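You operate a simulated robot arm through the tools that you are given. There is no shell and no other tool.

Carry out the task below with a simulated robot arm. There is one attempt and no reset: what you move stays moved.

JOB
Butter the roll on the log block, then salt it.
Fine: butter from the mortar, the white salt shaker; brush and shaker go back. Set down upright: shaker. A coat counts when it lies all over at full strength: go over it till it gets no stronger.

Only the result counts: the job must be done as asked and must still hold three seconds after the hand-in. Knocking over, shifting, dropping, spilling or breaking anything else fails it.

ROBOT AND FRAMES
A 6-joint arm with a two-finger parallel gripper, fixed in place. Base frame: the origin is at the foot of the arm, x ahead of it, y to its left, z up; the work surface is at about z = 0.089. Readings come in m, degrees, newtons and seconds.
With the tool pointing down near the work surface it reaches from about 0.16 to 0.58 m from the base axis. Its first joint turns from -66.0 to 66.0 degrees. Payload 2.1 kg.
Tool frame: the origin (TCP) lies between the finger pads and is the grasp point; the fingertips stand 0.03 m ahead of it; z points along the fingers, y is the line along which they close. The gripper opens to 0.094 m. The fingers are 0.028 m wide and 0.01 m thick; the gripper's body (0.05 by 0.096 m) begins 0.055 m behind the TCP.
Orientation is that of the tool frame in the base frame, as a unit quaternion [w, x, y, z]. With the fingers straight down and closing along the base's y, the tool's x points along the base's -x, its y along +y and its z along -z.

CONTROLS
- The arm moves only by the tool send_rows. Its argument "series" is one flat list of numbers, 7 for each row, row after row: the turn, a rotation vector about the tool's x, y, z in degrees, then the shift along the tool's x, y, z in cm, then the finger opening in cm, from 0 to 9.4. In form: [ax, ay, az, tx, ty, tz, claw, ax, ay, az, tx, ty, tz, claw, ...]. A call has 1 to 20 rows; each row is the pose to reach, as a shift and turn from the pose commanded when the call began, along the tool's axes at that moment. Each row takes 0.2 s and may step no farther than 0.05 m and 8.6 degrees from the row before; otherwise, or with a gripper value out of range, the whole call is refused. Where a pose cannot be reached the arm comes as near as it can. A force on the tool above 40 N (or 10 N above the force at the start of the call, whichever is more), or a blocked arm, ends the call early, and 0.2 s more pass. Each finger travels about 0.072 m/s and halts on what it meets, pressing with about 44 N; the grip force reading is that of the motor and also rises with nothing between the fingers. The clock runs only during rows and for 0.2 s after the last one: add rows that repeat a pose to give the fingers time. It gives the time, the measured TCP pose, the force on the tool (base axes), the opening and the grip force at its end, in the units of the frame above (readings bear some noise), with the torque about the TCP (base axes, N m) and any sound that the robot's microphone picked up, and new pictures: "views" is both (left out), scene, wrist or none.
- Cameras (640 x 400 px; columns grow to the right, rows downward): "scene" is fixed at [0.0458, -0.3651, 0.4804]; the picture's right is [0.85, -0.52, 0.00], its down [-0.32, -0.52, -0.79] and it looks along [0.41, 0.68, -0.61] (base axes); focal length 214 px, centre (320, 200). "wrist" rides on the gripper at [0.076, 0.014, -0.103] in the tool frame; the picture's right is [-0.18, 0.98, 0.00], its down [-0.75, -0.14, -0.64] and it looks along [-0.63, -0.12, 0.77] (tool axes); focal length 243 px, centre (320, 200). There is no depth. A picture from a camera that has moved, and an enlarged one, comes with that camera's place and axes in the base frame and with its lens.
- inspect(camera, box): a new picture of the part [left, top, right, bottom] of that camera's present view, enlarged. No time passes.
- sign_off(): hands the job in; it is judged then, once.

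Nothing tells you positions but the pictures and the camera data. Unless the task says otherwise, let go and move clear before handing in.

The tools are called after ">>>" by a JSON object that holds its "method" and its "body". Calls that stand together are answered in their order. send_rows: Moves the arm, as the interface text tells. Its arguments: {"type":"object","properties":{"series":{"type":"array"},"views":{"type":"string","enum":["both","scene","wrist","none"]}},"required":["series"]} The other tools are called the same way: inspect (camera, box) takes an enlarged picture of a part of a camera's view; sign_off () hands the job in.

At the start:

```text
clock: 0.0
tcp_pos: [0.2747, 0.0368, 0.4356]
tcp_rot: [0.001, -0.001, 1.0, 0.0]
force: [-0.2, -0.4, -0.1]
wrist_torque: [-0.04, 0.01, 0.02]
gripper_width: 0.0939
grasp_force: 0.0
```

scene: 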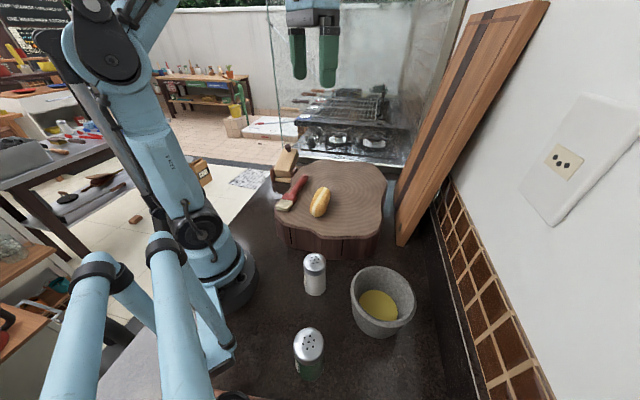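
wrist: 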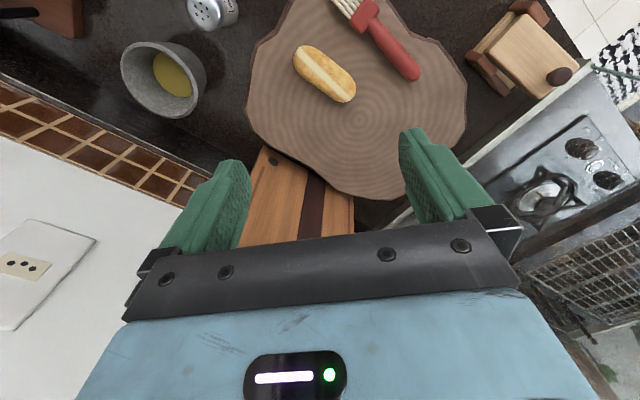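

I see a log block with a roll and a red-handled brush on it, two shakers (one white, one with green) and a stone mortar with yellow butter. I'll first look closer at each item to fix positions.

>>> {"method": "inspect", "body": {"camera": "scene", "box": [240, 140, 420, 252]}}

>>> {"method": "inspect", "body": {"camera": "scene", "box": [260, 240, 440, 390]}}

>>> {"method": "inspect", "body": {"camera": "wrist", "box": [100, 0, 500, 200]}}

```text
3.56 times, centred on (330, 196) of scene
camera zoom: at [0.0458, -0.3651, 0.4804], right [0.85, -0.52, 0.0], down [-0.32, -0.52, -0.79], along [0.41, 0.68, -0.61], focal length 763 px, centre (284, 214)
```

zoom: 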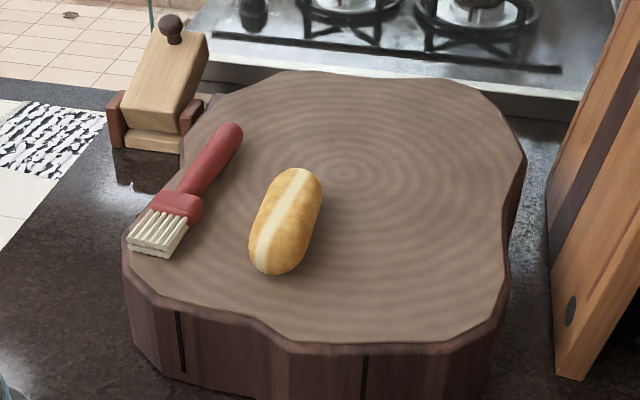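

```text
2.67 times, centred on (350, 315) of scene
camera zoom: at [0.0458, -0.3651, 0.4804], right [0.85, -0.52, 0.0], down [-0.32, -0.52, -0.79], along [0.41, 0.68, -0.61], focal length 572 px, centre (240, -107)
```

zoom: 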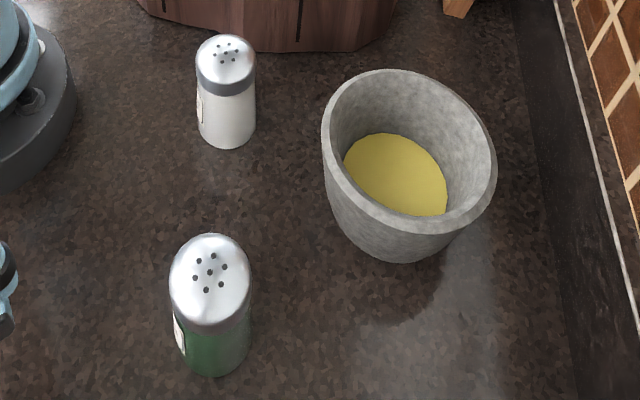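

```text
1.60 times, centred on (300, 100) of wrist
camera zoom: at [0.199, 0.0507, 0.5397], right [0.18, 0.98, 0.0], down [0.75, -0.14, 0.64], along [0.63, -0.12, -0.77], focal length 388 px, centre (352, 360)
```

zoom: 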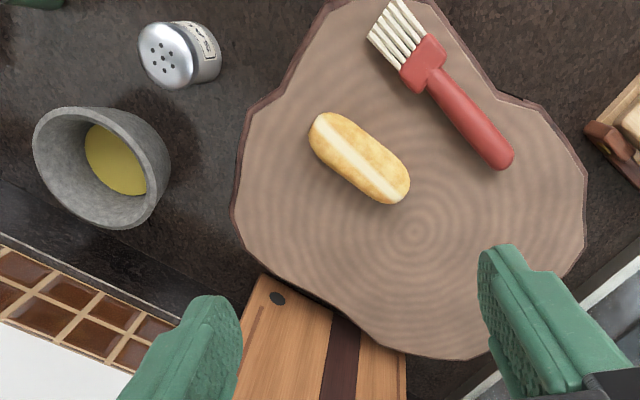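

The log top is at z≈0.089. The roll is at about (0.293, 0.039) and the brush lies parallel to it, with bristles near (0.194, 0.08) and handle end near (0.327, 0.19). The shakers and mortar stand on a counter about 0.1 m lower. Next I turn the gripper to line up with the brush and hover over its handle for a closer look.

>>> {"method": "send_rows", "body": {"series": [0, 0, -6.6, -0.14, 1.9, 3.4, 9.4, 0, 0, -13.2, -0.28, 3.8, 6.8, 9.4, 0, 0, -19.8, -0.42, 5.7, 10.2, 9.4, 0, 0, -26.4, -0.56, 7.6, 13.6, 9.4, 0, 0, -33.0, -0.7, 9.5, 17.0, 9.4, 0, 0, -39.6, -0.83, 11.6, 20.0, 9.4, 0, 0, -39.6, -0.83, 11.6, 20.0, 9.4], "views": "both"}}

```text
clock: 1.6
tcp_pos: [0.285, 0.1524, 0.2364]
tcp_rot: [0.0, -0.339, 0.941, 0.001]
force: [0.1, -0.7, 0.2]
wrist_torque: [0.01, 0.01, 0.02]
gripper_width: 0.0941
grasp_force: 0.0
camera wrist: at [0.2178, 0.1158, 0.3406], right [-0.49, 0.87, 0.0], down [0.67, 0.37, 0.64], along [0.56, 0.31, -0.77], focal length 243 px, centre (320, 200)
```

scene: 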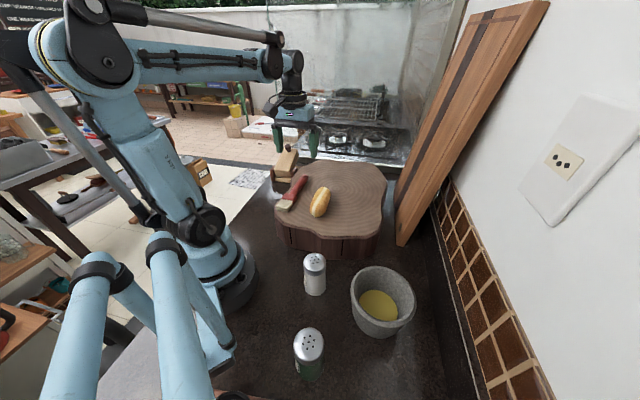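
wrist: 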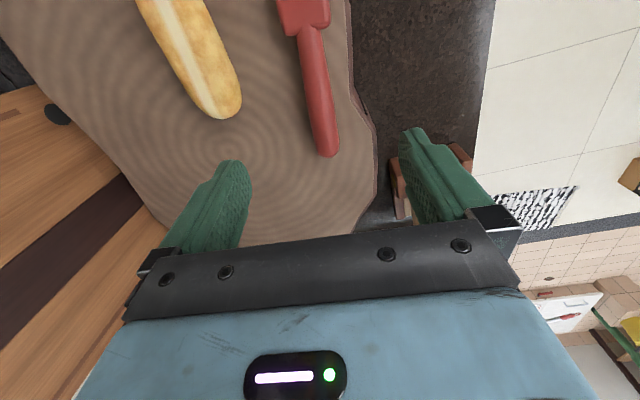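

The gripper is over the brush handle, which appears slightly right of the picture's middle. I'll zoom to get the handle axis precisely.

>>> {"method": "inspect", "body": {"camera": "wrist", "box": [220, 0, 420, 180]}}

>>> {"method": "inspect", "body": {"camera": "scene", "box": [260, 130, 360, 230]}}

```text
2.22 times, centred on (320, 90) of wrist
camera zoom: at [0.2178, 0.1158, 0.3406], right [-0.49, 0.87, 0.0], down [0.67, 0.37, 0.64], along [0.56, 0.31, -0.77], focal length 539 px, centre (320, 444)
```

zoom: 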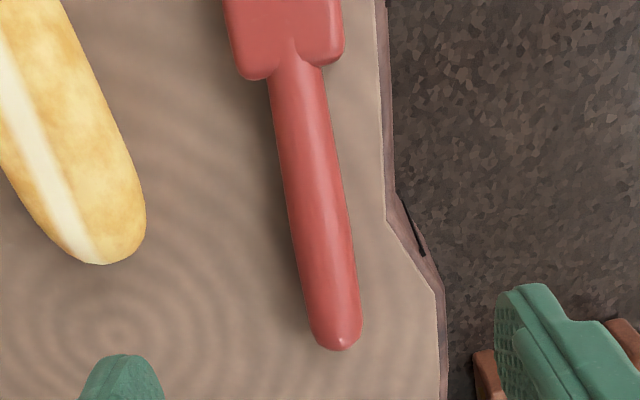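

```text
4.00 times, centred on (310, 180) of scene
camera zoom: at [0.0458, -0.3651, 0.4804], right [0.85, -0.52, 0.0], down [-0.32, -0.52, -0.79], along [0.41, 0.68, -0.61], focal length 858 px, centre (360, 280)
```

zoom: 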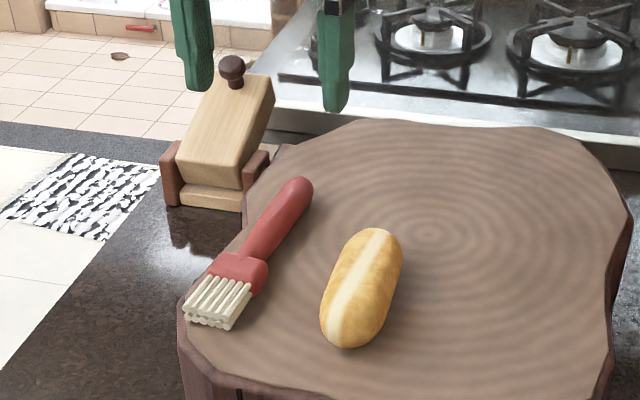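

The handle is about 2.3 cm thick, with its axis running from (0.24, 0.119) to (0.333, 0.19). I'll tilt the gripper 35° about its closing axis so the brush can later point downward, and go to a pre-grasp just above the handle.

>>> {"method": "send_rows", "body": {"series": [0, 7, 0, 0, 0, 1.5, 6.4, 0, 14, 0, 0, 0, 3.0, 6.4, 0, 21, 0, 0, 0, 4.5, 6.4, 0, 28, 0, 0, 0, 6.0, 6.4, 0, 35, 0, 0.1, 0, 7.0, 6.4, 0, 35, 0, 0.1, 0, 7.0, 6.4], "views": "both"}}

```text
clock: 3.0
tcp_pos: [0.2855, 0.1494, 0.1761]
tcp_rot: [-0.207, -0.331, 0.917, -0.078]
force: [0.3, -0.7, 0.7]
wrist_torque: [0.01, 0.01, 0.0]
gripper_width: 0.0641
grasp_force: 0.1
out of reach, approached as far as the arm can: row 4, 5, 6
camera wrist: at [0.258, 0.1446, 0.3027], right [-0.5, 0.86, -0.09], down [0.82, 0.51, 0.25], along [0.26, 0.06, -0.96], focal length 243 px, centre (320, 200)
```

scene: 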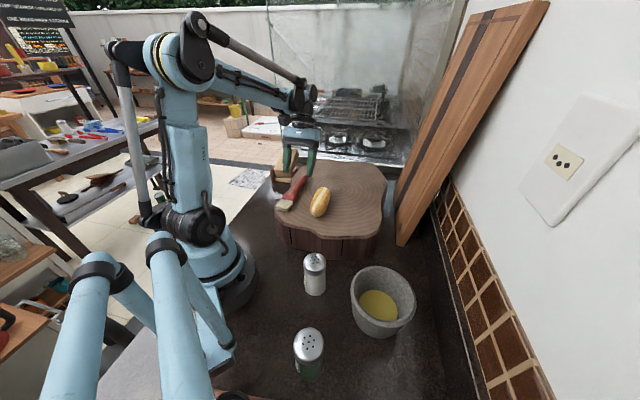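
wrist: 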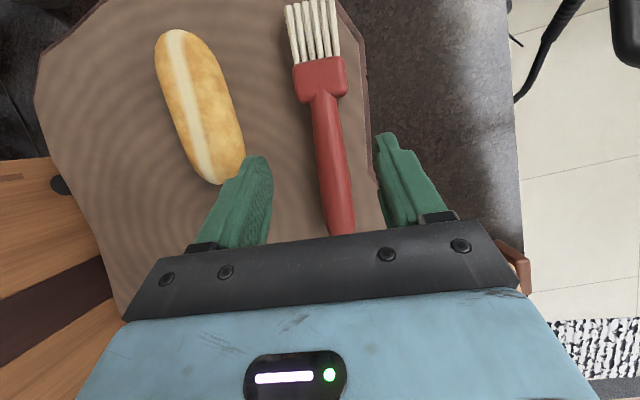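

The arm cannot tilt that far inward: it stopped at about 25°. I'll back the tilt off a bit to learn what pose it now counts from, then continue to the grasp.

>>> {"method": "send_rows", "body": {"series": [0, -7, 0, 0, 0, 0, 6.4, 0, -14, 0, 0, 0, 0, 6.4, 0, -14, 0, 0, 0, 0, 6.4], "views": "wrist"}}

```text
clock: 3.8
tcp_pos: [0.2861, 0.1491, 0.1748]
tcp_rot: [-0.094, -0.338, 0.936, -0.036]
force: [0.1, -0.5, -0.2]
wrist_torque: [0.0, 0.0, 0.01]
gripper_width: 0.0637
grasp_force: 0.0
camera wrist: at [0.2353, 0.1256, 0.293], right [-0.49, 0.87, -0.04], down [0.75, 0.45, 0.48], along [0.44, 0.2, -0.88], focal length 243 px, centre (320, 200)
```

wrist: 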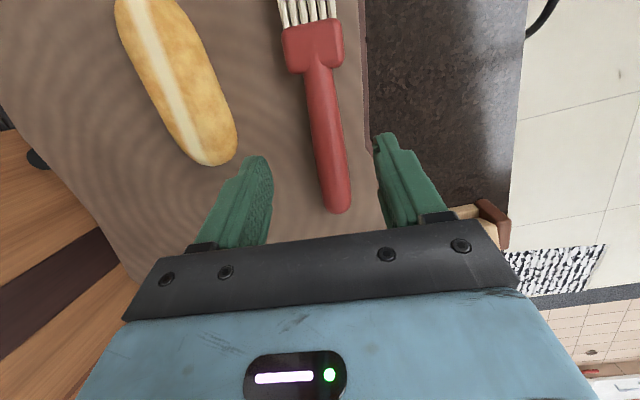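

The pose counted from is the one actually reached. The handle line is confirmed, so I now go down to the grasp pose with a 22° tilt and the gripper open 6.4 cm.

>>> {"method": "send_rows", "body": {"series": [0, 3.5, 0, -0.1, 0.2, 1.5, 6.4, 0, 7, 0, -0.25, 0.3, 2.8, 6.4, 0, 10.5, 0, -0.4, 0.4, 4.0, 6.4, 0, 10.5, 0, -0.55, 0.4, 4.9, 6.4, 0, 10.5, 0, -0.55, 0.4, 4.9, 6.4], "views": "both"}}

```text
clock: 5.0
tcp_pos: [0.2798, 0.1499, 0.1265]
tcp_rot: [-0.179, -0.334, 0.923, -0.067]
force: [-0.6, 0.1, -0.1]
wrist_torque: [0.03, 0.01, 0.02]
gripper_width: 0.0641
grasp_force: 0.1
camera wrist: at [0.2468, 0.1405, 0.2514], right [-0.5, 0.86, -0.07], down [0.81, 0.49, 0.31], along [0.31, 0.09, -0.95], focal length 243 px, centre (320, 200)
```

scene: 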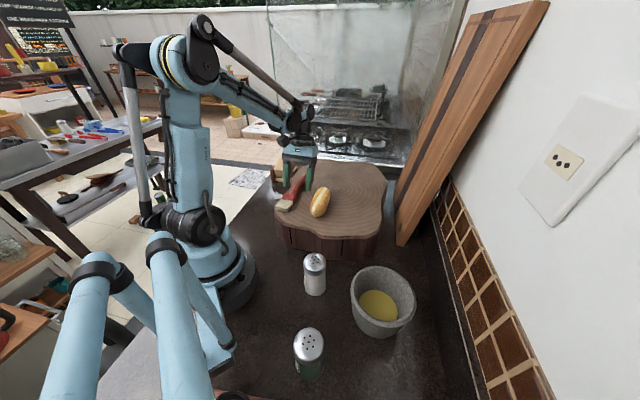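
wrist: 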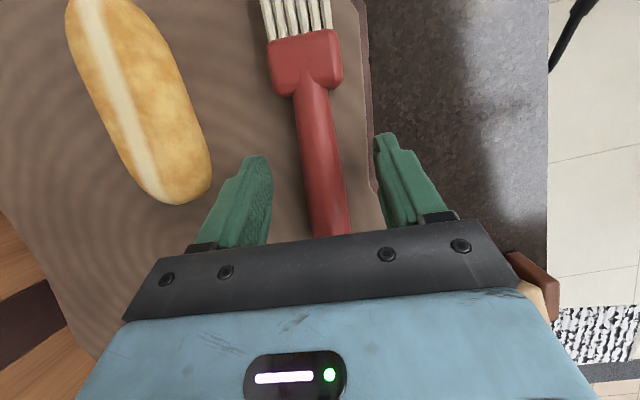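

The handle is centred between the open fingers. I close the gripper on it and wait for the grip to settle.

>>> {"method": "send_rows", "body": {"series": [0, 0, 0, 0, 0, 0, 4, 0, 0, 0, 0, 0, 0, 1, 0, 0, 0, 0, 0, 0, 1, 0, 0, 0, 0, 0, 0, 1], "views": "wrist"}}

```text
clock: 6.0
tcp_pos: [0.2807, 0.149, 0.1257]
tcp_rot: [-0.179, -0.334, 0.923, -0.069]
force: [-0.3, -0.2, 0.6]
wrist_torque: [0.01, 0.0, -0.02]
gripper_width: 0.0235
grasp_force: 43.8
camera wrist: at [0.2468, 0.1405, 0.2516], right [-0.5, 0.86, -0.07], down [0.81, 0.49, 0.31], along [0.31, 0.09, -0.95], focal length 243 px, centre (320, 200)
```

wrist: 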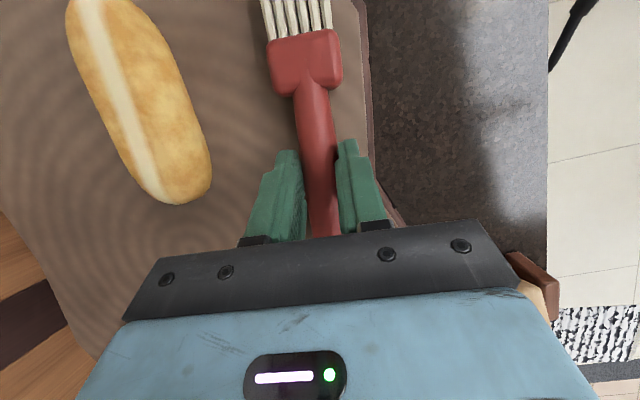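

The brush is gripped at 2.35 cm width with firm force. I lift it 12 cm straight up while bringing the tool back to vertical.

>>> {"method": "send_rows", "body": {"series": [0, 0, 0, 0.75, 0, -1.85, 1, 0, -5.5, 0, 1.5, 0, -3.7, 1, 0, -11, 0, 2.6, 0, -6.5, 1, 0, -16.5, 0, 3.6, 0, -9.0, 1, 0, -22, 0, 4.5, 0, -11.1, 1, 0, -22, 0, 4.5, 0, -11.1, 1], "views": "both"}}

```text
clock: 7.4
tcp_pos: [0.2804, 0.151, 0.2455]
tcp_rot: [0.001, -0.341, 0.94, -0.003]
force: [0.0, 0.3, -0.3]
wrist_torque: [-0.02, 0.02, -0.04]
gripper_width: 0.0099
grasp_force: 0.1
camera wrist: at [0.2118, 0.1132, 0.35], right [-0.49, 0.87, -0.01], down [0.67, 0.38, 0.64], along [0.56, 0.31, -0.77], focal length 243 px, centre (320, 200)
```

scene: 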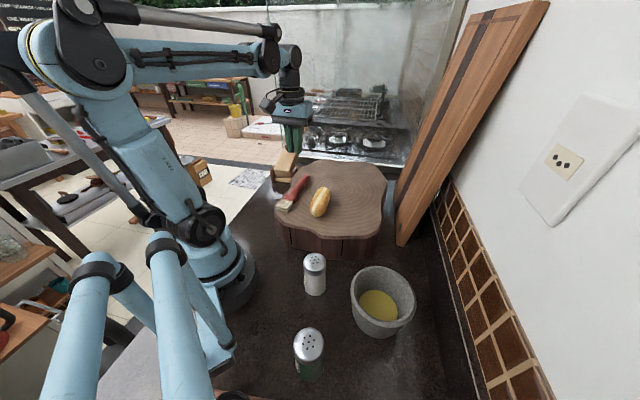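
wrist: 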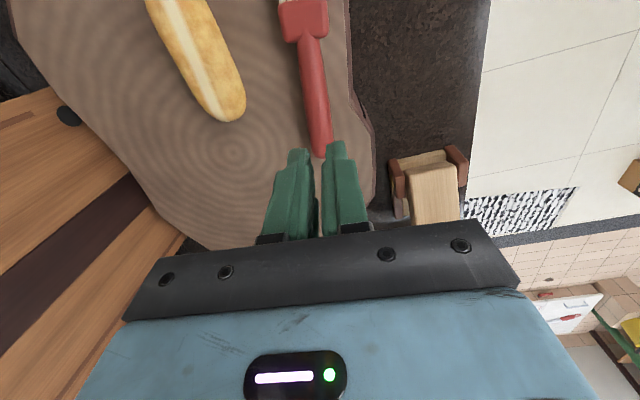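

The brush slipped out: the gripper is closed to the commanded 1 cm and the brush is still on the log. The tilted fingertips only caught the handle's upper half. I'll check where the brush lies now before regrasping with a vertical, lower grip.

>>> {"method": "inspect", "body": {"camera": "wrist", "box": [220, 0, 420, 180]}}

>>> {"method": "inspect", "body": {"camera": "scene", "box": [260, 130, 360, 230]}}

```text
2.22 times, centred on (320, 90) of wrist
camera zoom: at [0.2118, 0.1132, 0.35], right [-0.49, 0.87, -0.01], down [0.67, 0.38, 0.64], along [0.56, 0.31, -0.77], focal length 539 px, centre (320, 444)
```

zoom: 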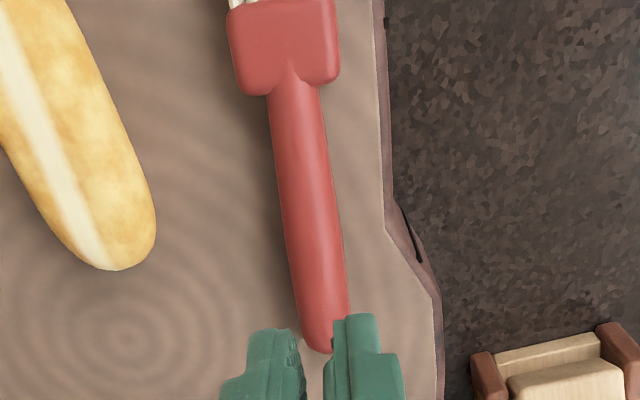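

```text
4.00 times, centred on (310, 180) of scene
camera zoom: at [0.0458, -0.3651, 0.4804], right [0.85, -0.52, 0.0], down [-0.32, -0.52, -0.79], along [0.41, 0.68, -0.61], focal length 858 px, centre (360, 280)
```

zoom: 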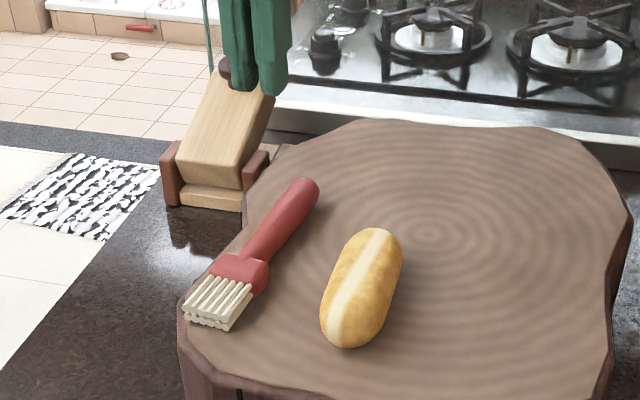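

The brush has moved only about 2 mm. I reopen, straighten and descend vertically so the fingertips reach nearly to the log top on either side of the handle.

>>> {"method": "send_rows", "body": {"series": [0, 0, 0, 0, 0, 0, 6.4, 0, 0, 0, 0, 0, 0, 6.4, 0, 0, 0.6, 0.1, -0.3, 4.0, 6.4, 0, 0, 1.3, 0.1, -0.3, 8.0, 6.4, 0, 0, 1.3, 0.1, -0.3, 11.0, 6.4, 0, 0, 1.3, 0.1, -0.3, 12.0, 6.4, 0, 0, 1.3, 0.1, -0.3, 12.45, 6.4, 0, 0, 1.3, 0.1, -0.3, 12.45, 6.4], "views": "both"}}

```text
clock: 9.2
tcp_pos: [0.2806, 0.146, 0.1216]
tcp_rot: [0.0, -0.33, 0.944, -0.002]
force: [-0.6, 0.5, 0.5]
wrist_torque: [0.01, 0.04, -0.01]
gripper_width: 0.0641
grasp_force: 0.2
camera wrist: at [0.2124, 0.1105, 0.2258], right [-0.47, 0.88, -0.01], down [0.68, 0.36, 0.64], along [0.57, 0.3, -0.77], focal length 243 px, centre (320, 200)
```

scene: 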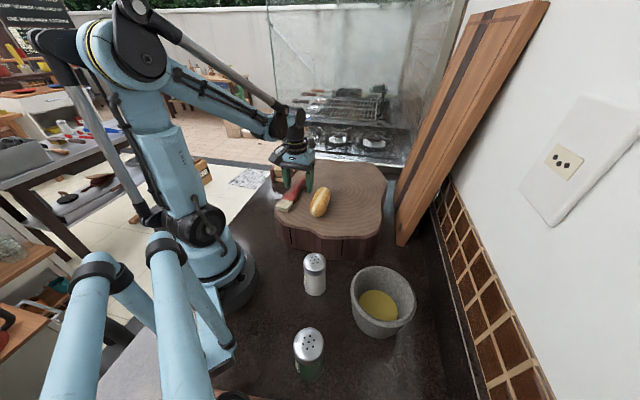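
wrist: 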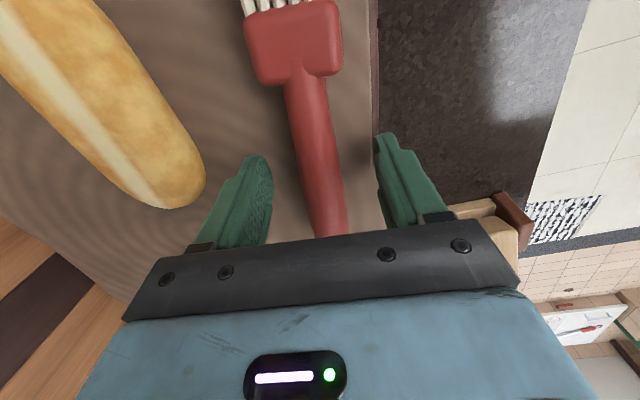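

The fingers straddle the handle. I'll zoom to check depth and the clearance to the roll before closing.

>>> {"method": "inspect", "body": {"camera": "scene", "box": [260, 145, 340, 220]}}

>>> {"method": "inspect", "body": {"camera": "wrist", "box": [180, 40, 440, 240]}}

```text
5.33 times, centred on (300, 182) of scene
camera zoom: at [0.0458, -0.3651, 0.4804], right [0.85, -0.52, 0.0], down [-0.32, -0.52, -0.79], along [0.41, 0.68, -0.61], focal length 1144 px, centre (427, 293)
```

zoom: 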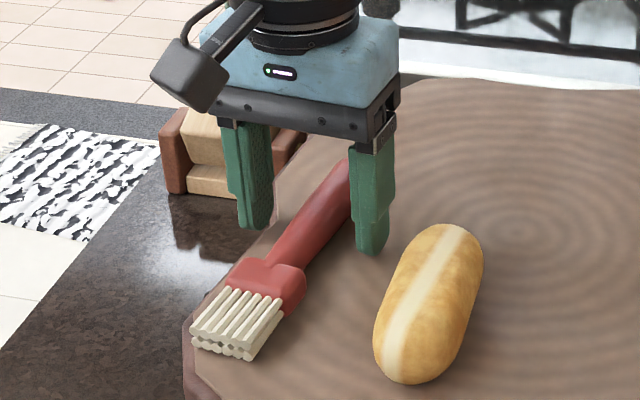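

```text
2.00 times, centred on (310, 140) of wrist
camera zoom: at [0.2124, 0.1105, 0.2258], right [-0.47, 0.88, -0.01], down [0.68, 0.36, 0.64], along [0.57, 0.3, -0.77], focal length 485 px, centre (340, 320)
```

zoom: 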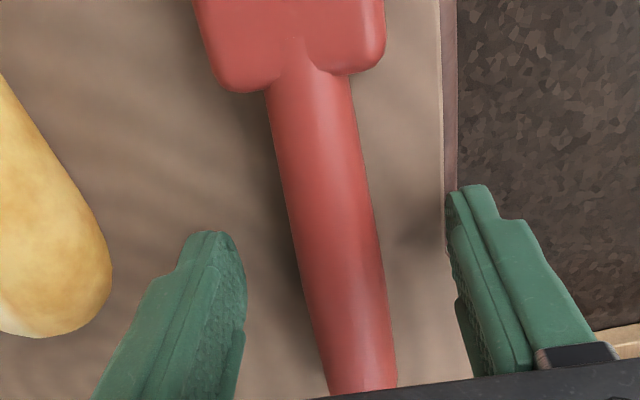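

The depth looks right, with fingertips near the log surface and clear of the roll. I close on the handle, then lift 3 cm and check the width.

>>> {"method": "send_rows", "body": {"series": [0, 0, 0, 0, 0, 0, 4, 0, 0, 0, 0, 0, 0, 0.5, 0, 0, 0, 0, 0, 0, 0.5, 0, 0, 0, 0, 0, 0, 0.5, 0, 0, 0, 0, 0, -1, 0.5, 0, 0, 0, 0, 0, -2, 0.5, 0, 0, 0, 0, 0, -3, 0.5, 0, 0, 0, 0, 0, -3, 0.5], "views": "both"}}

```text
clock: 11.0
tcp_pos: [0.2819, 0.1468, 0.1511]
tcp_rot: [0.0, -0.33, 0.944, -0.003]
force: [-0.5, 1.3, -0.6]
wrist_torque: [0.05, 0.0, 0.0]
gripper_width: 0.024
grasp_force: 43.7
camera wrist: at [0.2129, 0.1107, 0.2553], right [-0.47, 0.88, -0.01], down [0.68, 0.36, 0.64], along [0.57, 0.3, -0.77], focal length 243 px, centre (320, 200)
```

scene: 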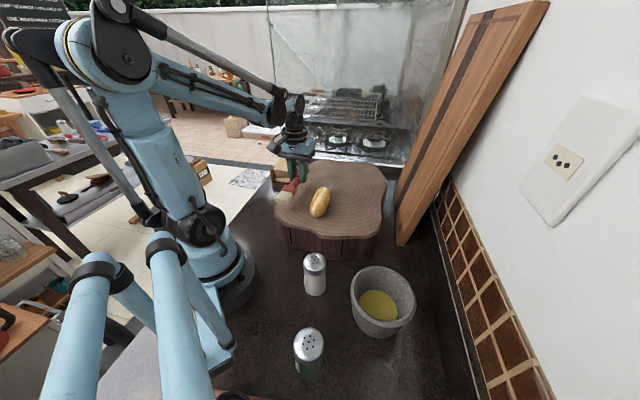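
wrist: 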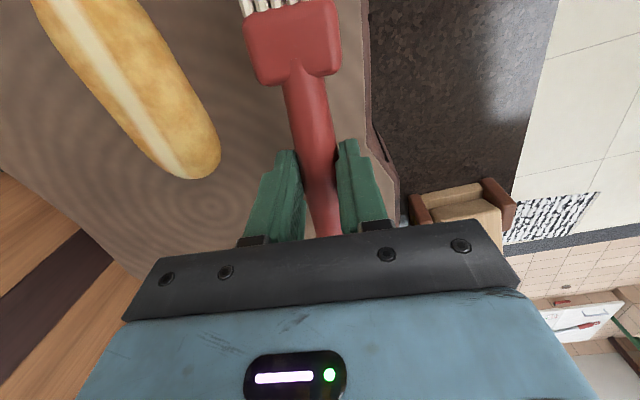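

The brush is now held securely (2.4 cm width, 44 N). I raise it to z≈0.25 and swing around the base toward the mortar, stopping short so that I can view the mortar from above.

>>> {"method": "send_rows", "body": {"series": [0, 0, 0, 0, 0, -3.3, 0.5, 0, 0, 0, 0, 0, -6.6, 0.5, 0, 0, 0, 0, 0, -10, 0.5, 0, 0, 7.19, 1.12, -3.81, -10, 0.5, 0, 0, 14.38, 2.68, -7.45, -10, 0.5, 0, 0, 21.57, 4.69, -10.85, -10, 0.5, 0, 0, 28.76, 7.08, -13.96, -10, 0.5, 0, 0, 35.95, 9.84, -16.74, -10, 0.5, 0, 0, 43.14, 12.92, -19.15, -10, 0.5, 0, 0, 50.33, 16.27, -21.15, -10, 0.5, 0, 0, 57.5, 19.81, -22.7, -10, 0.5, 0, 0, 57.5, 19.81, -22.7, -10, 0.5], "views": "both"}}

```text
clock: 13.6
tcp_pos: [0.2673, -0.1535, 0.2531]
tcp_rot: [0.001, 0.166, 0.986, -0.003]
force: [-0.5, 0.5, 0.1]
wrist_torque: [0.0, 0.0, -0.01]
gripper_width: 0.0243
grasp_force: 44.0
camera wrist: at [0.2, -0.115, 0.356], right [0.5, 0.87, 0.0], down [0.66, -0.38, 0.65], along [0.56, -0.32, -0.76], focal length 243 px, centre (320, 200)
```

scene: 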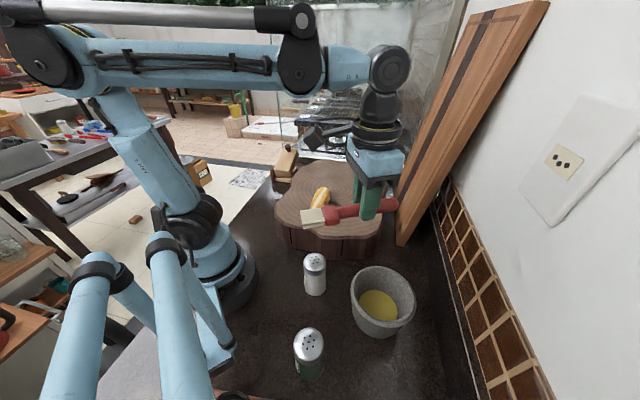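
wrist: 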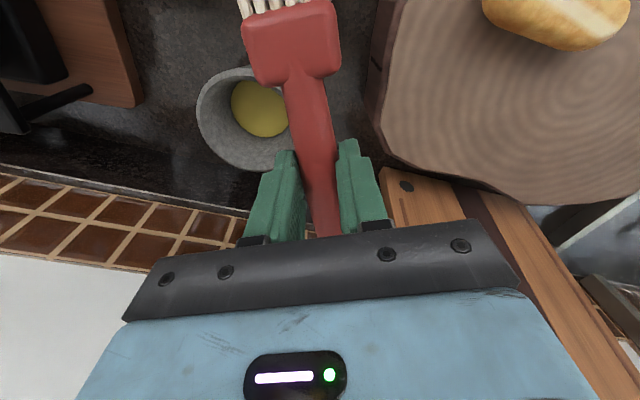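

The mortar is visible left of the brush. I'll zoom on it to refine its centre and butter level.

>>> {"method": "inspect", "body": {"camera": "wrist", "box": [170, 40, 330, 190]}}

>>> {"method": "inspect", "body": {"camera": "scene", "box": [280, 170, 440, 350]}}

```text
2.67 times, centred on (250, 115) of wrist
camera zoom: at [0.2, -0.115, 0.356], right [0.5, 0.87, 0.0], down [0.66, -0.38, 0.65], along [0.56, -0.32, -0.76], focal length 647 px, centre (507, 427)
```

zoom: 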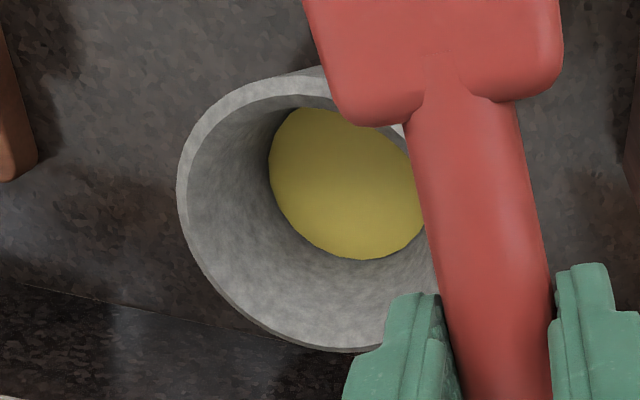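

```text
2.22 times, centred on (360, 260) of scene
camera zoom: at [0.0457, -0.3651, 0.4804], right [0.85, -0.52, 0.0], down [-0.32, -0.52, -0.79], along [0.41, 0.68, -0.61], focal length 477 px, centre (231, 67)
```

zoom: 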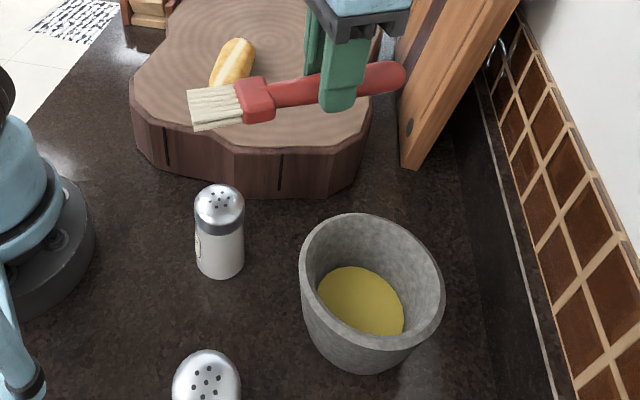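

The butter surface is at about (0.262, −0.240, 0.035). I move over the mortar with the bristles pointing back toward the base, then tilt the tool outward 50° in the next step so the brush points down.

>>> {"method": "send_rows", "body": {"series": [0, 0, 3.6, -2.27, -3.04, 0, 0.5, 0, 0, 7.2, -4.54, -6.08, 0, 0.5, 0, 0, 10.9, -6.8, -9.12, 0, 0.5, 0, 0, 10.9, -6.8, -9.12, 0, 0.5], "views": "none"}}

>>> {"method": "send_rows", "body": {"series": [0, -8.4, 0, 0, 0, 0, 0.5, 0, -16.7, 0, 0, 0, 0, 0.5, 0, -25, 0, 0, 0, 0, 0.5, 0, -33.4, 0, 0, 0, 0, 0.5, 0, -41.7, 0, 0, 0, 0, 0.5, 0, -50, 0, 0, 0, 0, 0.5, 0, -50, 0, 0, 0, 0, 0.5], "views": "both"}}

```text
clock: 14.6
tcp_pos: [0.301, -0.262, 0.2532]
tcp_rot: [0.002, 0.259, 0.966, -0.002]
force: [-0.4, 0.1, -0.7]
wrist_torque: [-0.02, -0.03, -0.02]
gripper_width: 0.0241
grasp_force: 44.2
```

```text
clock: 16.2
tcp_pos: [0.3016, -0.2623, 0.2539]
tcp_rot: [0.41, 0.234, 0.874, -0.112]
force: [0.8, 0.6, -0.1]
wrist_torque: [0.02, 0.01, -0.01]
gripper_width: 0.0241
grasp_force: 44.0
camera wrist: at [0.1987, -0.1864, 0.2621], right [0.59, 0.79, 0.14], down [-0.08, -0.11, 0.99], along [0.8, -0.6, 0.0], focal length 243 px, centre (320, 200)
```

scene: 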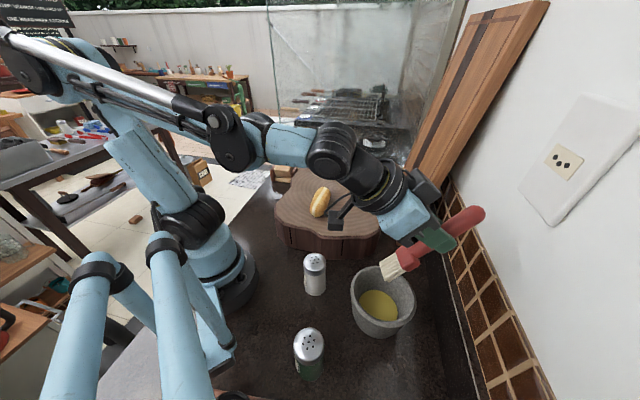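
wrist: 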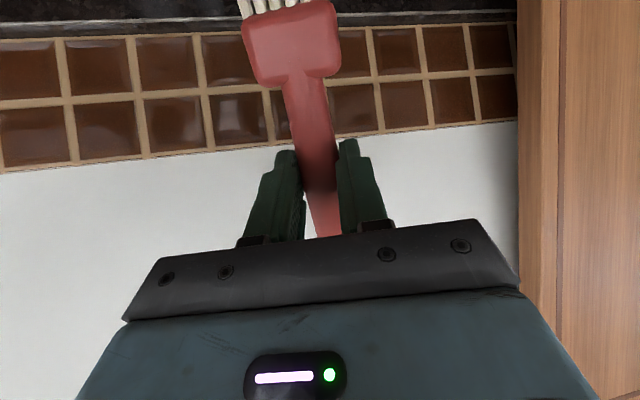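

The brush points down at about 50° with its bristles over the mortar, as predicted. I descend vertically 9.5 cm and look before dipping.

>>> {"method": "send_rows", "body": {"series": [0, 0, 0, 2.3, 0, 1.93, 0.5, 0, 0, 0, 4.6, 0, 3.86, 0.5, 0, 0, 0, 6.1, 0, 5.14, 0.5, 0, 0, 0, 7.28, 0, 6.11, 0.5, 0, 0, 0, 7.28, 0, 6.11, 0.5], "views": "scene"}}

>>> {"method": "inspect", "body": {"camera": "scene", "box": [310, 190, 470, 350]}}

```text
clock: 17.4
tcp_pos: [0.3023, -0.2617, 0.1574]
tcp_rot: [0.41, 0.233, 0.875, -0.111]
force: [0.0, -0.3, 0.0]
wrist_torque: [0.01, 0.0, -0.02]
gripper_width: 0.0244
grasp_force: 44.5
```

scene: 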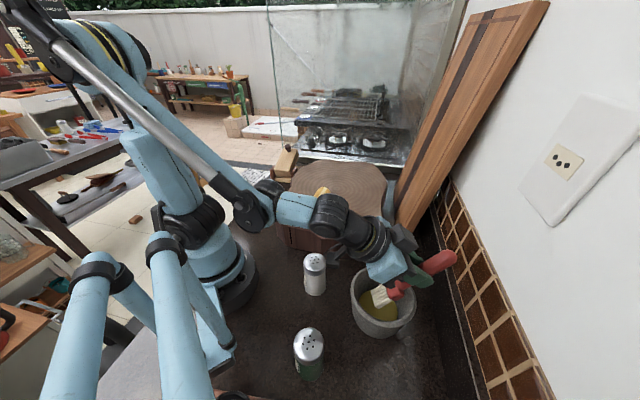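

```text
2.50 times, centred on (390, 270) of scene
camera zoom: at [0.0458, -0.3651, 0.4804], right [0.85, -0.52, 0.0], down [-0.32, -0.52, -0.79], along [0.41, 0.68, -0.61], focal length 536 px, centre (145, 25)
```

zoom: 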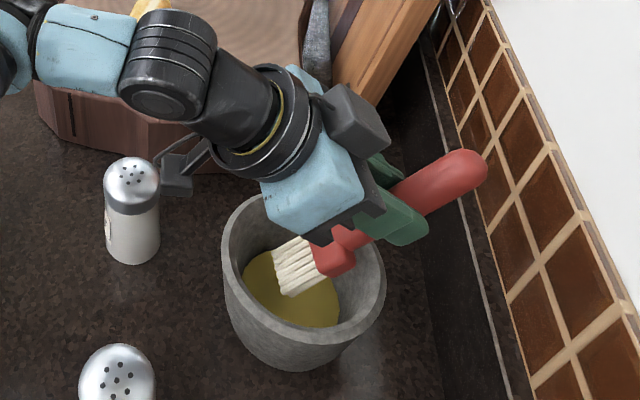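

The bristles are inside the bowl, about 2 cm above the butter. I lower another 3 cm gently into the butter, hold and stir slightly.

>>> {"method": "send_rows", "body": {"series": [0, 0, 0, 0.77, 0, 0.64, 0.5, 0, 0, 0, 1.53, 0, 1.29, 0.5, 0, 0, 0, 2.0, 0, 1.67, 0.5, 0, 0, 0, 2.38, 0, 2.0, 0.5, 0, 0, 0, 2.38, 0, 2.0, 0.5], "views": "scene"}}

>>> {"method": "inspect", "body": {"camera": "scene", "box": [330, 230, 430, 350]}}

```text
clock: 18.6
tcp_pos: [0.3017, -0.2617, 0.1269]
tcp_rot: [0.41, 0.233, 0.874, -0.112]
force: [-5.1, 1.9, 9.5]
wrist_torque: [0.08, 0.12, 0.03]
gripper_width: 0.0244
grasp_force: 43.8
```

scene: 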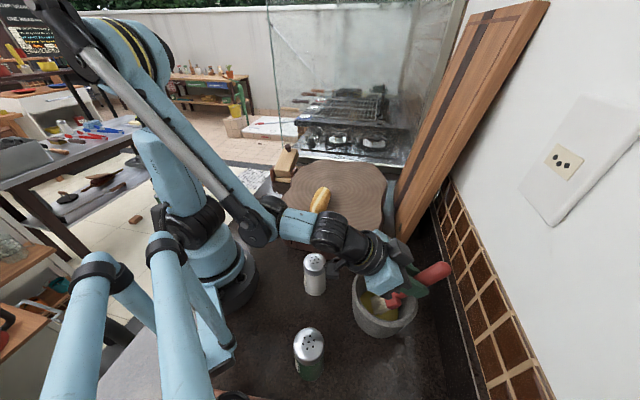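

```text
3.33 times, centred on (380, 290) of scene
camera zoom: at [0.0457, -0.3651, 0.4804], right [0.85, -0.52, 0.0], down [-0.32, -0.52, -0.79], along [0.41, 0.68, -0.61], focal length 715 px, centre (120, -100)
```

zoom: 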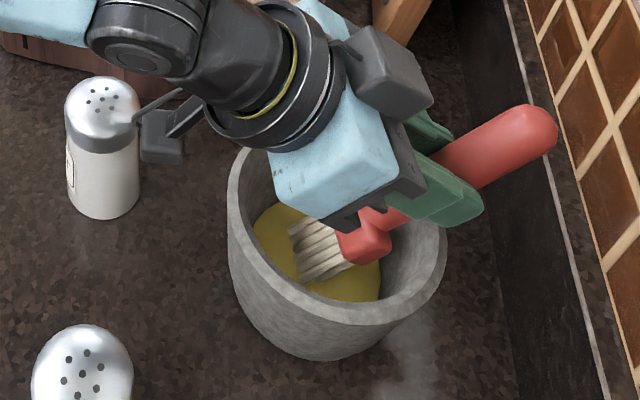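

There is about 10 N of contact force, so the bristles are pressed in the butter. I ease up 5 mm and look at the bristles.

>>> {"method": "send_rows", "body": {"series": [0, 0, 0, -0.38, 0, -0.32, 0.5, 0, 0, 0, -0.38, 0, -0.32, 0.5], "views": "none"}}

>>> {"method": "send_rows", "body": {"series": [0, 0, 0, -1.53, 0, -1.29, 0.5, 0, 0, 0, -3.06, 0, -2.57, 0.5, 0, 0, 0, -5.0, 0, -4.2, 0.5, 0, 0, 0, -7.0, 0, -5.9, 0.5, 0, 0, 0, -7.0, 0, -5.9, 0.5], "views": "both"}}

>>> {"method": "inspect", "body": {"camera": "scene", "box": [330, 200, 490, 350]}}

```text
clock: 19.2
tcp_pos: [0.2999, -0.2623, 0.1328]
tcp_rot: [0.41, 0.233, 0.875, -0.11]
force: [-0.3, 0.0, -0.4]
wrist_torque: [-0.03, -0.02, -0.02]
gripper_width: 0.0242
grasp_force: 43.9
```

```text
clock: 20.4
tcp_pos: [0.3022, -0.2635, 0.2244]
tcp_rot: [0.411, 0.233, 0.875, -0.111]
force: [-0.7, -0.1, -0.1]
wrist_torque: [0.01, -0.01, 0.02]
gripper_width: 0.0243
grasp_force: 43.7
camera wrist: at [0.1991, -0.1873, 0.2335], right [0.59, 0.79, 0.14], down [-0.08, -0.11, 0.99], along [0.8, -0.6, 0.0], focal length 243 px, centre (320, 200)
```

scene: 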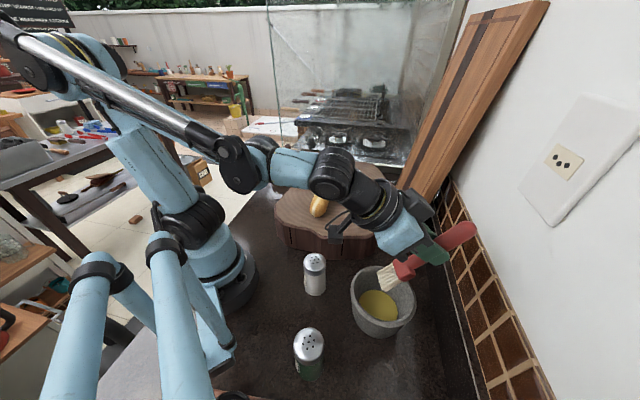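
wrist: 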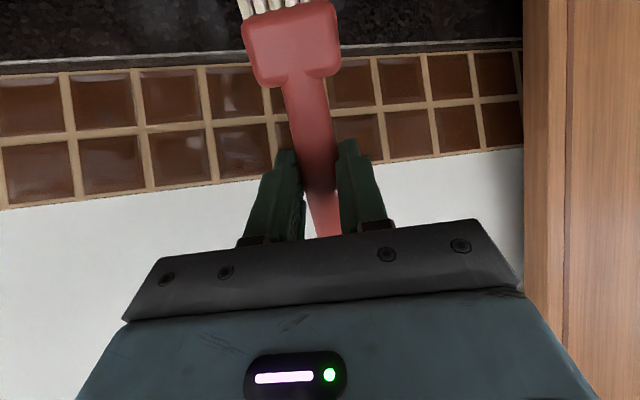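

```text
2.67 times, centred on (410, 275) of scene
camera zoom: at [0.0458, -0.3651, 0.4804], right [0.85, -0.52, 0.0], down [-0.32, -0.52, -0.79], along [0.41, 0.68, -0.61], focal length 572 px, centre (80, 0)
```

zoom: 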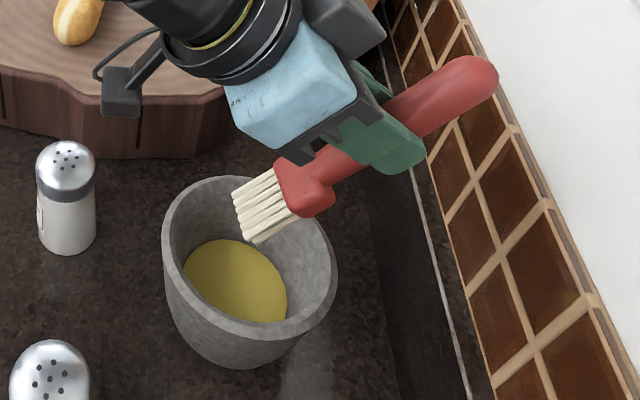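

The mortar hasn't moved and the brush came out cleanly. I zoom in on the bristles to see whether they carry butter.

>>> {"method": "inspect", "body": {"camera": "scene", "box": [365, 245, 425, 300]}}

>>> {"method": "inspect", "body": {"camera": "wrist", "box": [220, 0, 360, 60]}}

```text
7.27 times, centred on (395, 272) of scene
camera zoom: at [0.0458, -0.3651, 0.4804], right [0.85, -0.52, 0.0], down [-0.32, -0.52, -0.79], along [0.41, 0.68, -0.61], focal length 1560 px, centre (-226, -327)
```

zoom: 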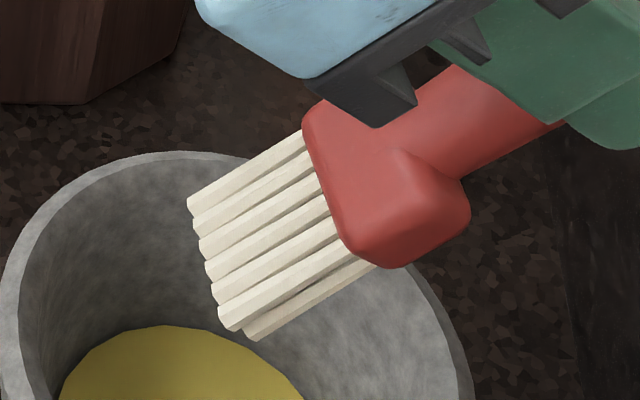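

```text
4.57 times, centred on (290, 30) of wrist
camera zoom: at [0.1991, -0.1873, 0.2335], right [0.59, 0.79, 0.14], down [-0.08, -0.11, 0.99], along [0.8, -0.6, 0.0], focal length 1109 px, centre (457, 977)
```

zoom: 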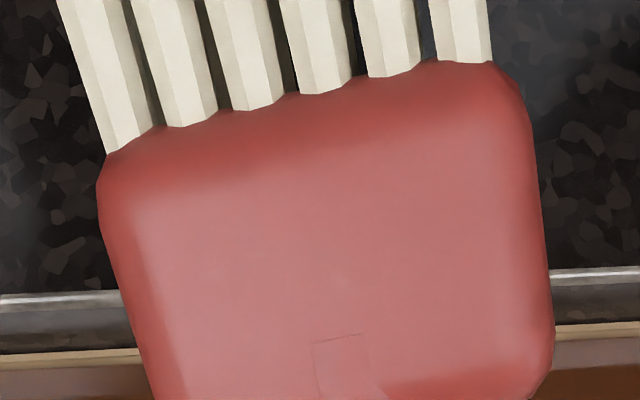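

No butter is visible on the bristles, but they were pressed in with 10 N and the load may simply not be shown. I'll test it on the roll: first level the brush to 40° pitch and rise, then swing to above the roll.

>>> {"method": "send_rows", "body": {"series": [0, 5, 0, -1.15, 0, -0.96, 0.5, 0, 10, 0, -2.3, 0, -1.93, 0.5, 0, 10, 0, -2.3, 0, -1.93, 0.5], "views": "none"}}

>>> {"method": "send_rows", "body": {"series": [-5.0, 0, -5.95, -0.08, 4.24, 0.06, 0.5, -9.99, 0, -11.9, 0.19, 8.41, -0.16, 0.5, -14.99, 0, -17.86, 0.77, 12.47, -0.65, 0.5, -19.98, 0, -23.81, 1.69, 16.38, -1.42, 0.5, -24.98, 0, -29.76, 2.91, 20.09, -2.44, 0.5, -29.98, 0, -35.71, 4.4, 23.57, -3.7, 0.5, -34.97, 0, -41.66, 6.14, 26.78, -5.16, 0.5, -39.97, 0, -47.61, 8.12, 29.69, -6.82, 0.5, -44.97, 0, -53.57, 10.3, 32.26, -8.64, 0.5, -44.97, 0, -53.57, 10.3, 32.26, -8.64, 0.5], "views": "both"}}

```text
clock: 21.2
tcp_pos: [0.3016, -0.262, 0.2562]
tcp_rot: [0.332, 0.242, 0.907, -0.091]
force: [-0.4, 0.1, -0.8]
wrist_torque: [0.04, -0.05, 0.0]
gripper_width: 0.0241
grasp_force: 44.2
```

```text
clock: 23.4
tcp_pos: [0.3463, 0.0831, 0.2532]
tcp_rot: [0.321, -0.323, 0.883, 0.115]
force: [-0.2, -1.0, -0.2]
wrist_torque: [0.02, -0.01, 0.0]
gripper_width: 0.0238
grasp_force: 43.7
camera wrist: at [0.2414, 0.0136, 0.2848], right [-0.53, 0.84, 0.11], down [0.21, 0.0, 0.98], along [0.82, 0.54, -0.18], focal length 243 px, centre (320, 200)
```

scene: 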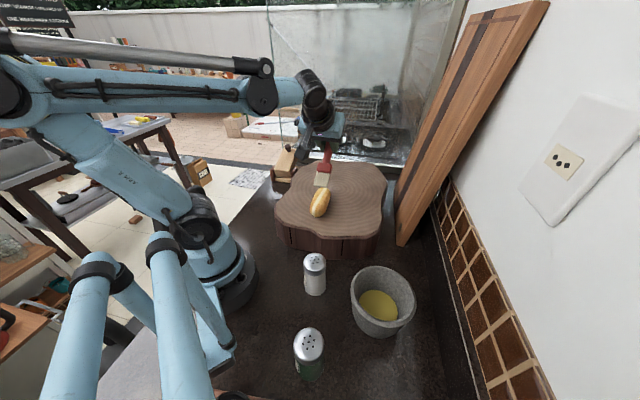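
wrist: 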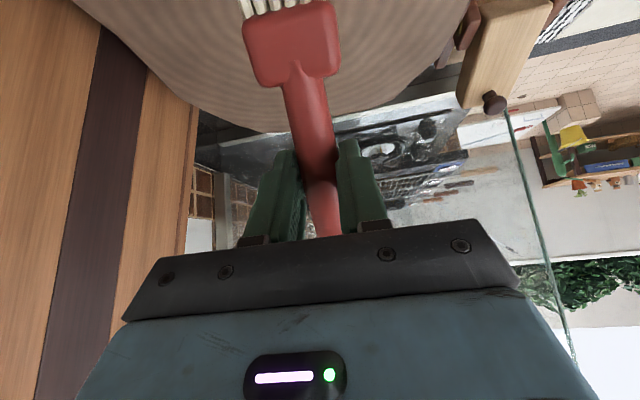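

>>> {"method": "inspect", "body": {"camera": "scene", "box": [280, 130, 360, 220]}}

```text
4.44 times, centred on (320, 175) of scene
camera zoom: at [0.0458, -0.3651, 0.4804], right [0.85, -0.52, 0.0], down [-0.32, -0.52, -0.79], along [0.41, 0.68, -0.61], focal length 953 px, centre (320, 311)
```

zoom: 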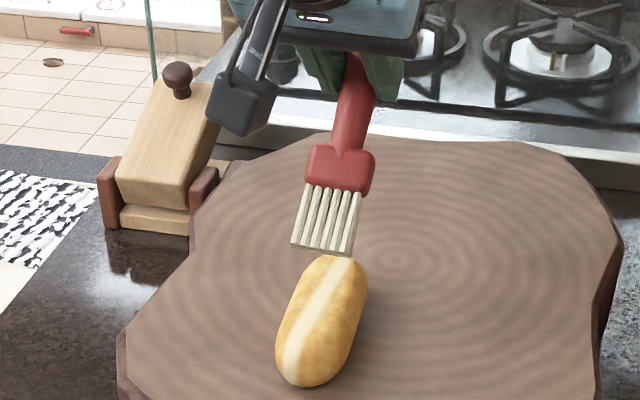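

The bristles now look tinted and sit right above the roll's centre. I lower 3 cm and then feel for the roll's top with small steps.

>>> {"method": "send_rows", "body": {"series": [0, 0, 0, 0.96, 0, 1.15, 0.5, 0, 0, 0, 1.93, 0, 2.3, 0.5, 0, 0, 0, 1.93, 0, 2.3, 0.5], "views": "none"}}

>>> {"method": "inspect", "body": {"camera": "scene", "box": [290, 150, 350, 220]}}

```text
clock: 24.2
tcp_pos: [0.3467, 0.0838, 0.2233]
tcp_rot: [0.321, -0.323, 0.883, 0.114]
force: [0.2, 0.3, -1.2]
wrist_torque: [0.04, 0.01, 0.01]
gripper_width: 0.0239
grasp_force: 44.1
```

```text
5.71 times, centred on (320, 185) of scene
camera zoom: at [0.0458, -0.3651, 0.4804], right [0.85, -0.52, 0.0], down [-0.32, -0.52, -0.79], along [0.41, 0.68, -0.61], focal length 1226 px, centre (320, 286)
```

zoom: 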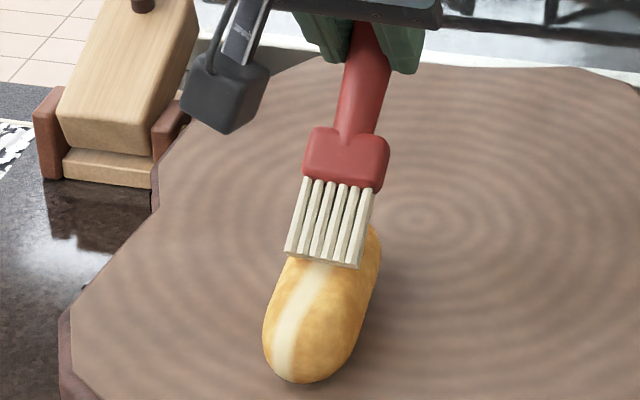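

The bristle tips are just above the roll. I step down in 3 mm increments to find contact.

>>> {"method": "send_rows", "body": {"series": [0, 0, 0, 0.19, 0, 0.23, 0.5, 0, 0, 0, 0.19, 0, 0.23, 0.5], "views": "none"}}

>>> {"method": "send_rows", "body": {"series": [0, 0, 0, 0.19, 0, 0.23, 0.5, 0, 0, 0, 0.19, 0, 0.23, 0.5], "views": "none"}}

```text
clock: 24.8
tcp_pos: [0.3462, 0.0833, 0.2198]
tcp_rot: [0.322, -0.322, 0.883, 0.115]
force: [1.7, -0.2, 12.8]
wrist_torque: [-0.57, 0.45, 0.08]
gripper_width: 0.0241
grasp_force: 44.2
```

```text
clock: 25.4
tcp_pos: [0.3479, 0.0846, 0.2167]
tcp_rot: [0.321, -0.323, 0.883, 0.115]
force: [4.5, 6.2, 18.8]
wrist_torque: [-0.38, 0.45, -0.01]
gripper_width: 0.0244
grasp_force: 44.1
```

The contact is stiff: 13–19 N already. I back off 5 mm right away and look.

>>> {"method": "send_rows", "body": {"series": [0, 0, 0, -0.35, 0, -0.42, 0.5, 0, 0, 0, -0.35, 0, -0.42, 0.5], "views": "both"}}

>>> {"method": "inspect", "body": {"camera": "scene", "box": [290, 150, 350, 220]}}

```text
clock: 26.0
tcp_pos: [0.3453, 0.0831, 0.2217]
tcp_rot: [0.32, -0.323, 0.883, 0.114]
force: [-0.2, -0.1, -0.3]
wrist_torque: [-0.02, 0.01, 0.02]
gripper_width: 0.0242
grasp_force: 43.9
camera wrist: at [0.242, 0.0142, 0.2533], right [-0.52, 0.84, 0.11], down [0.22, 0.0, 0.98], along [0.82, 0.54, -0.18], focal length 243 px, centre (320, 200)
```

scene: 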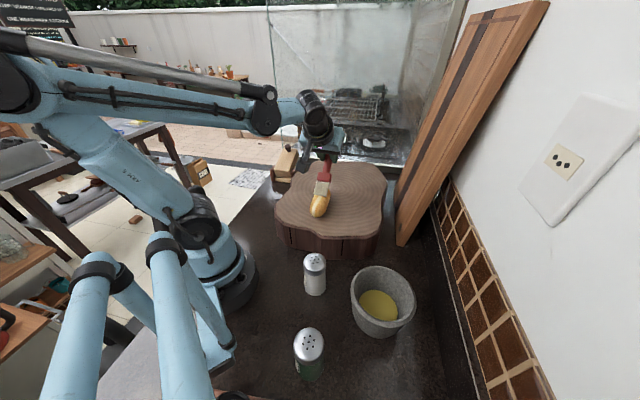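
wrist: 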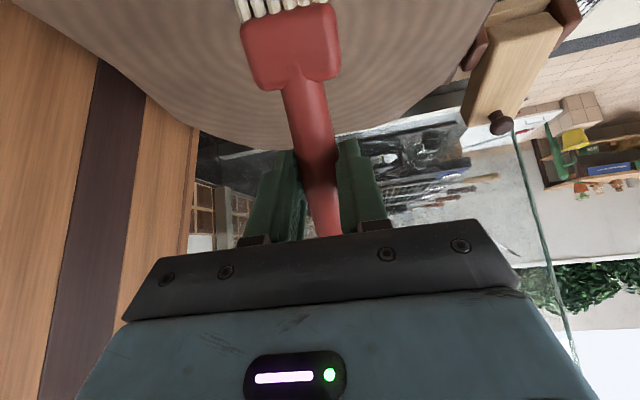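

```text
5.71 times, centred on (320, 185) of scene
camera zoom: at [0.0458, -0.3651, 0.4804], right [0.85, -0.52, 0.0], down [-0.32, -0.52, -0.79], along [0.41, 0.68, -0.61], focal length 1226 px, centre (320, 286)
```

zoom: 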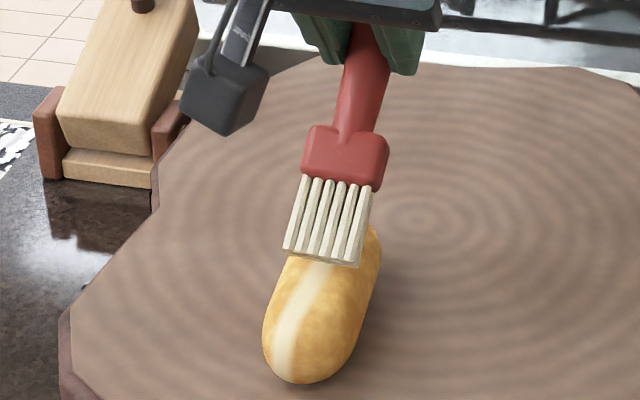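

The roll has not moved. I raise and pull the brush back to see whether a butter mark was left at the roll's centre.

>>> {"method": "send_rows", "body": {"series": [0, 0, 0, -1.93, 0, -2.3, 0.5, 0, 0, 0, -5.0, 0, 0.3, 0.5, 0, 0, 0, -6.5, 0, 1.5, 0.5, 0, 0, 0, -6.5, 0, 1.5, 0.5], "views": "none"}}

>>> {"method": "inspect", "body": {"camera": "scene", "box": [290, 150, 350, 220]}}

```text
clock: 27.0
tcp_pos: [0.3912, 0.1215, 0.2508]
tcp_rot: [0.322, -0.323, 0.883, 0.115]
force: [0.2, -0.2, -1.4]
wrist_torque: [-0.01, -0.01, -0.01]
gripper_width: 0.024
grasp_force: 43.7
```

```text
5.71 times, centred on (320, 185) of scene
camera zoom: at [0.0458, -0.3651, 0.4804], right [0.85, -0.52, 0.0], down [-0.32, -0.52, -0.79], along [0.41, 0.68, -0.61], focal length 1226 px, centre (320, 286)
```

zoom: 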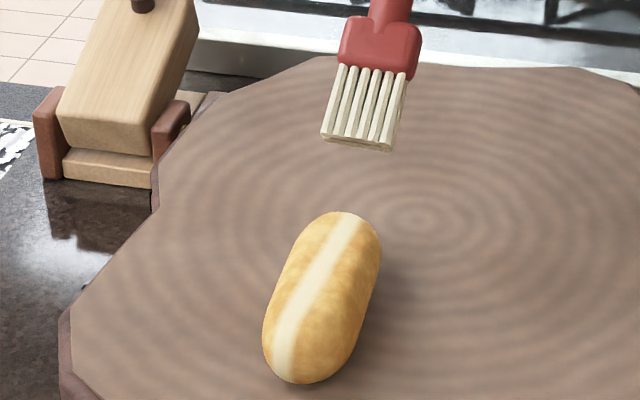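

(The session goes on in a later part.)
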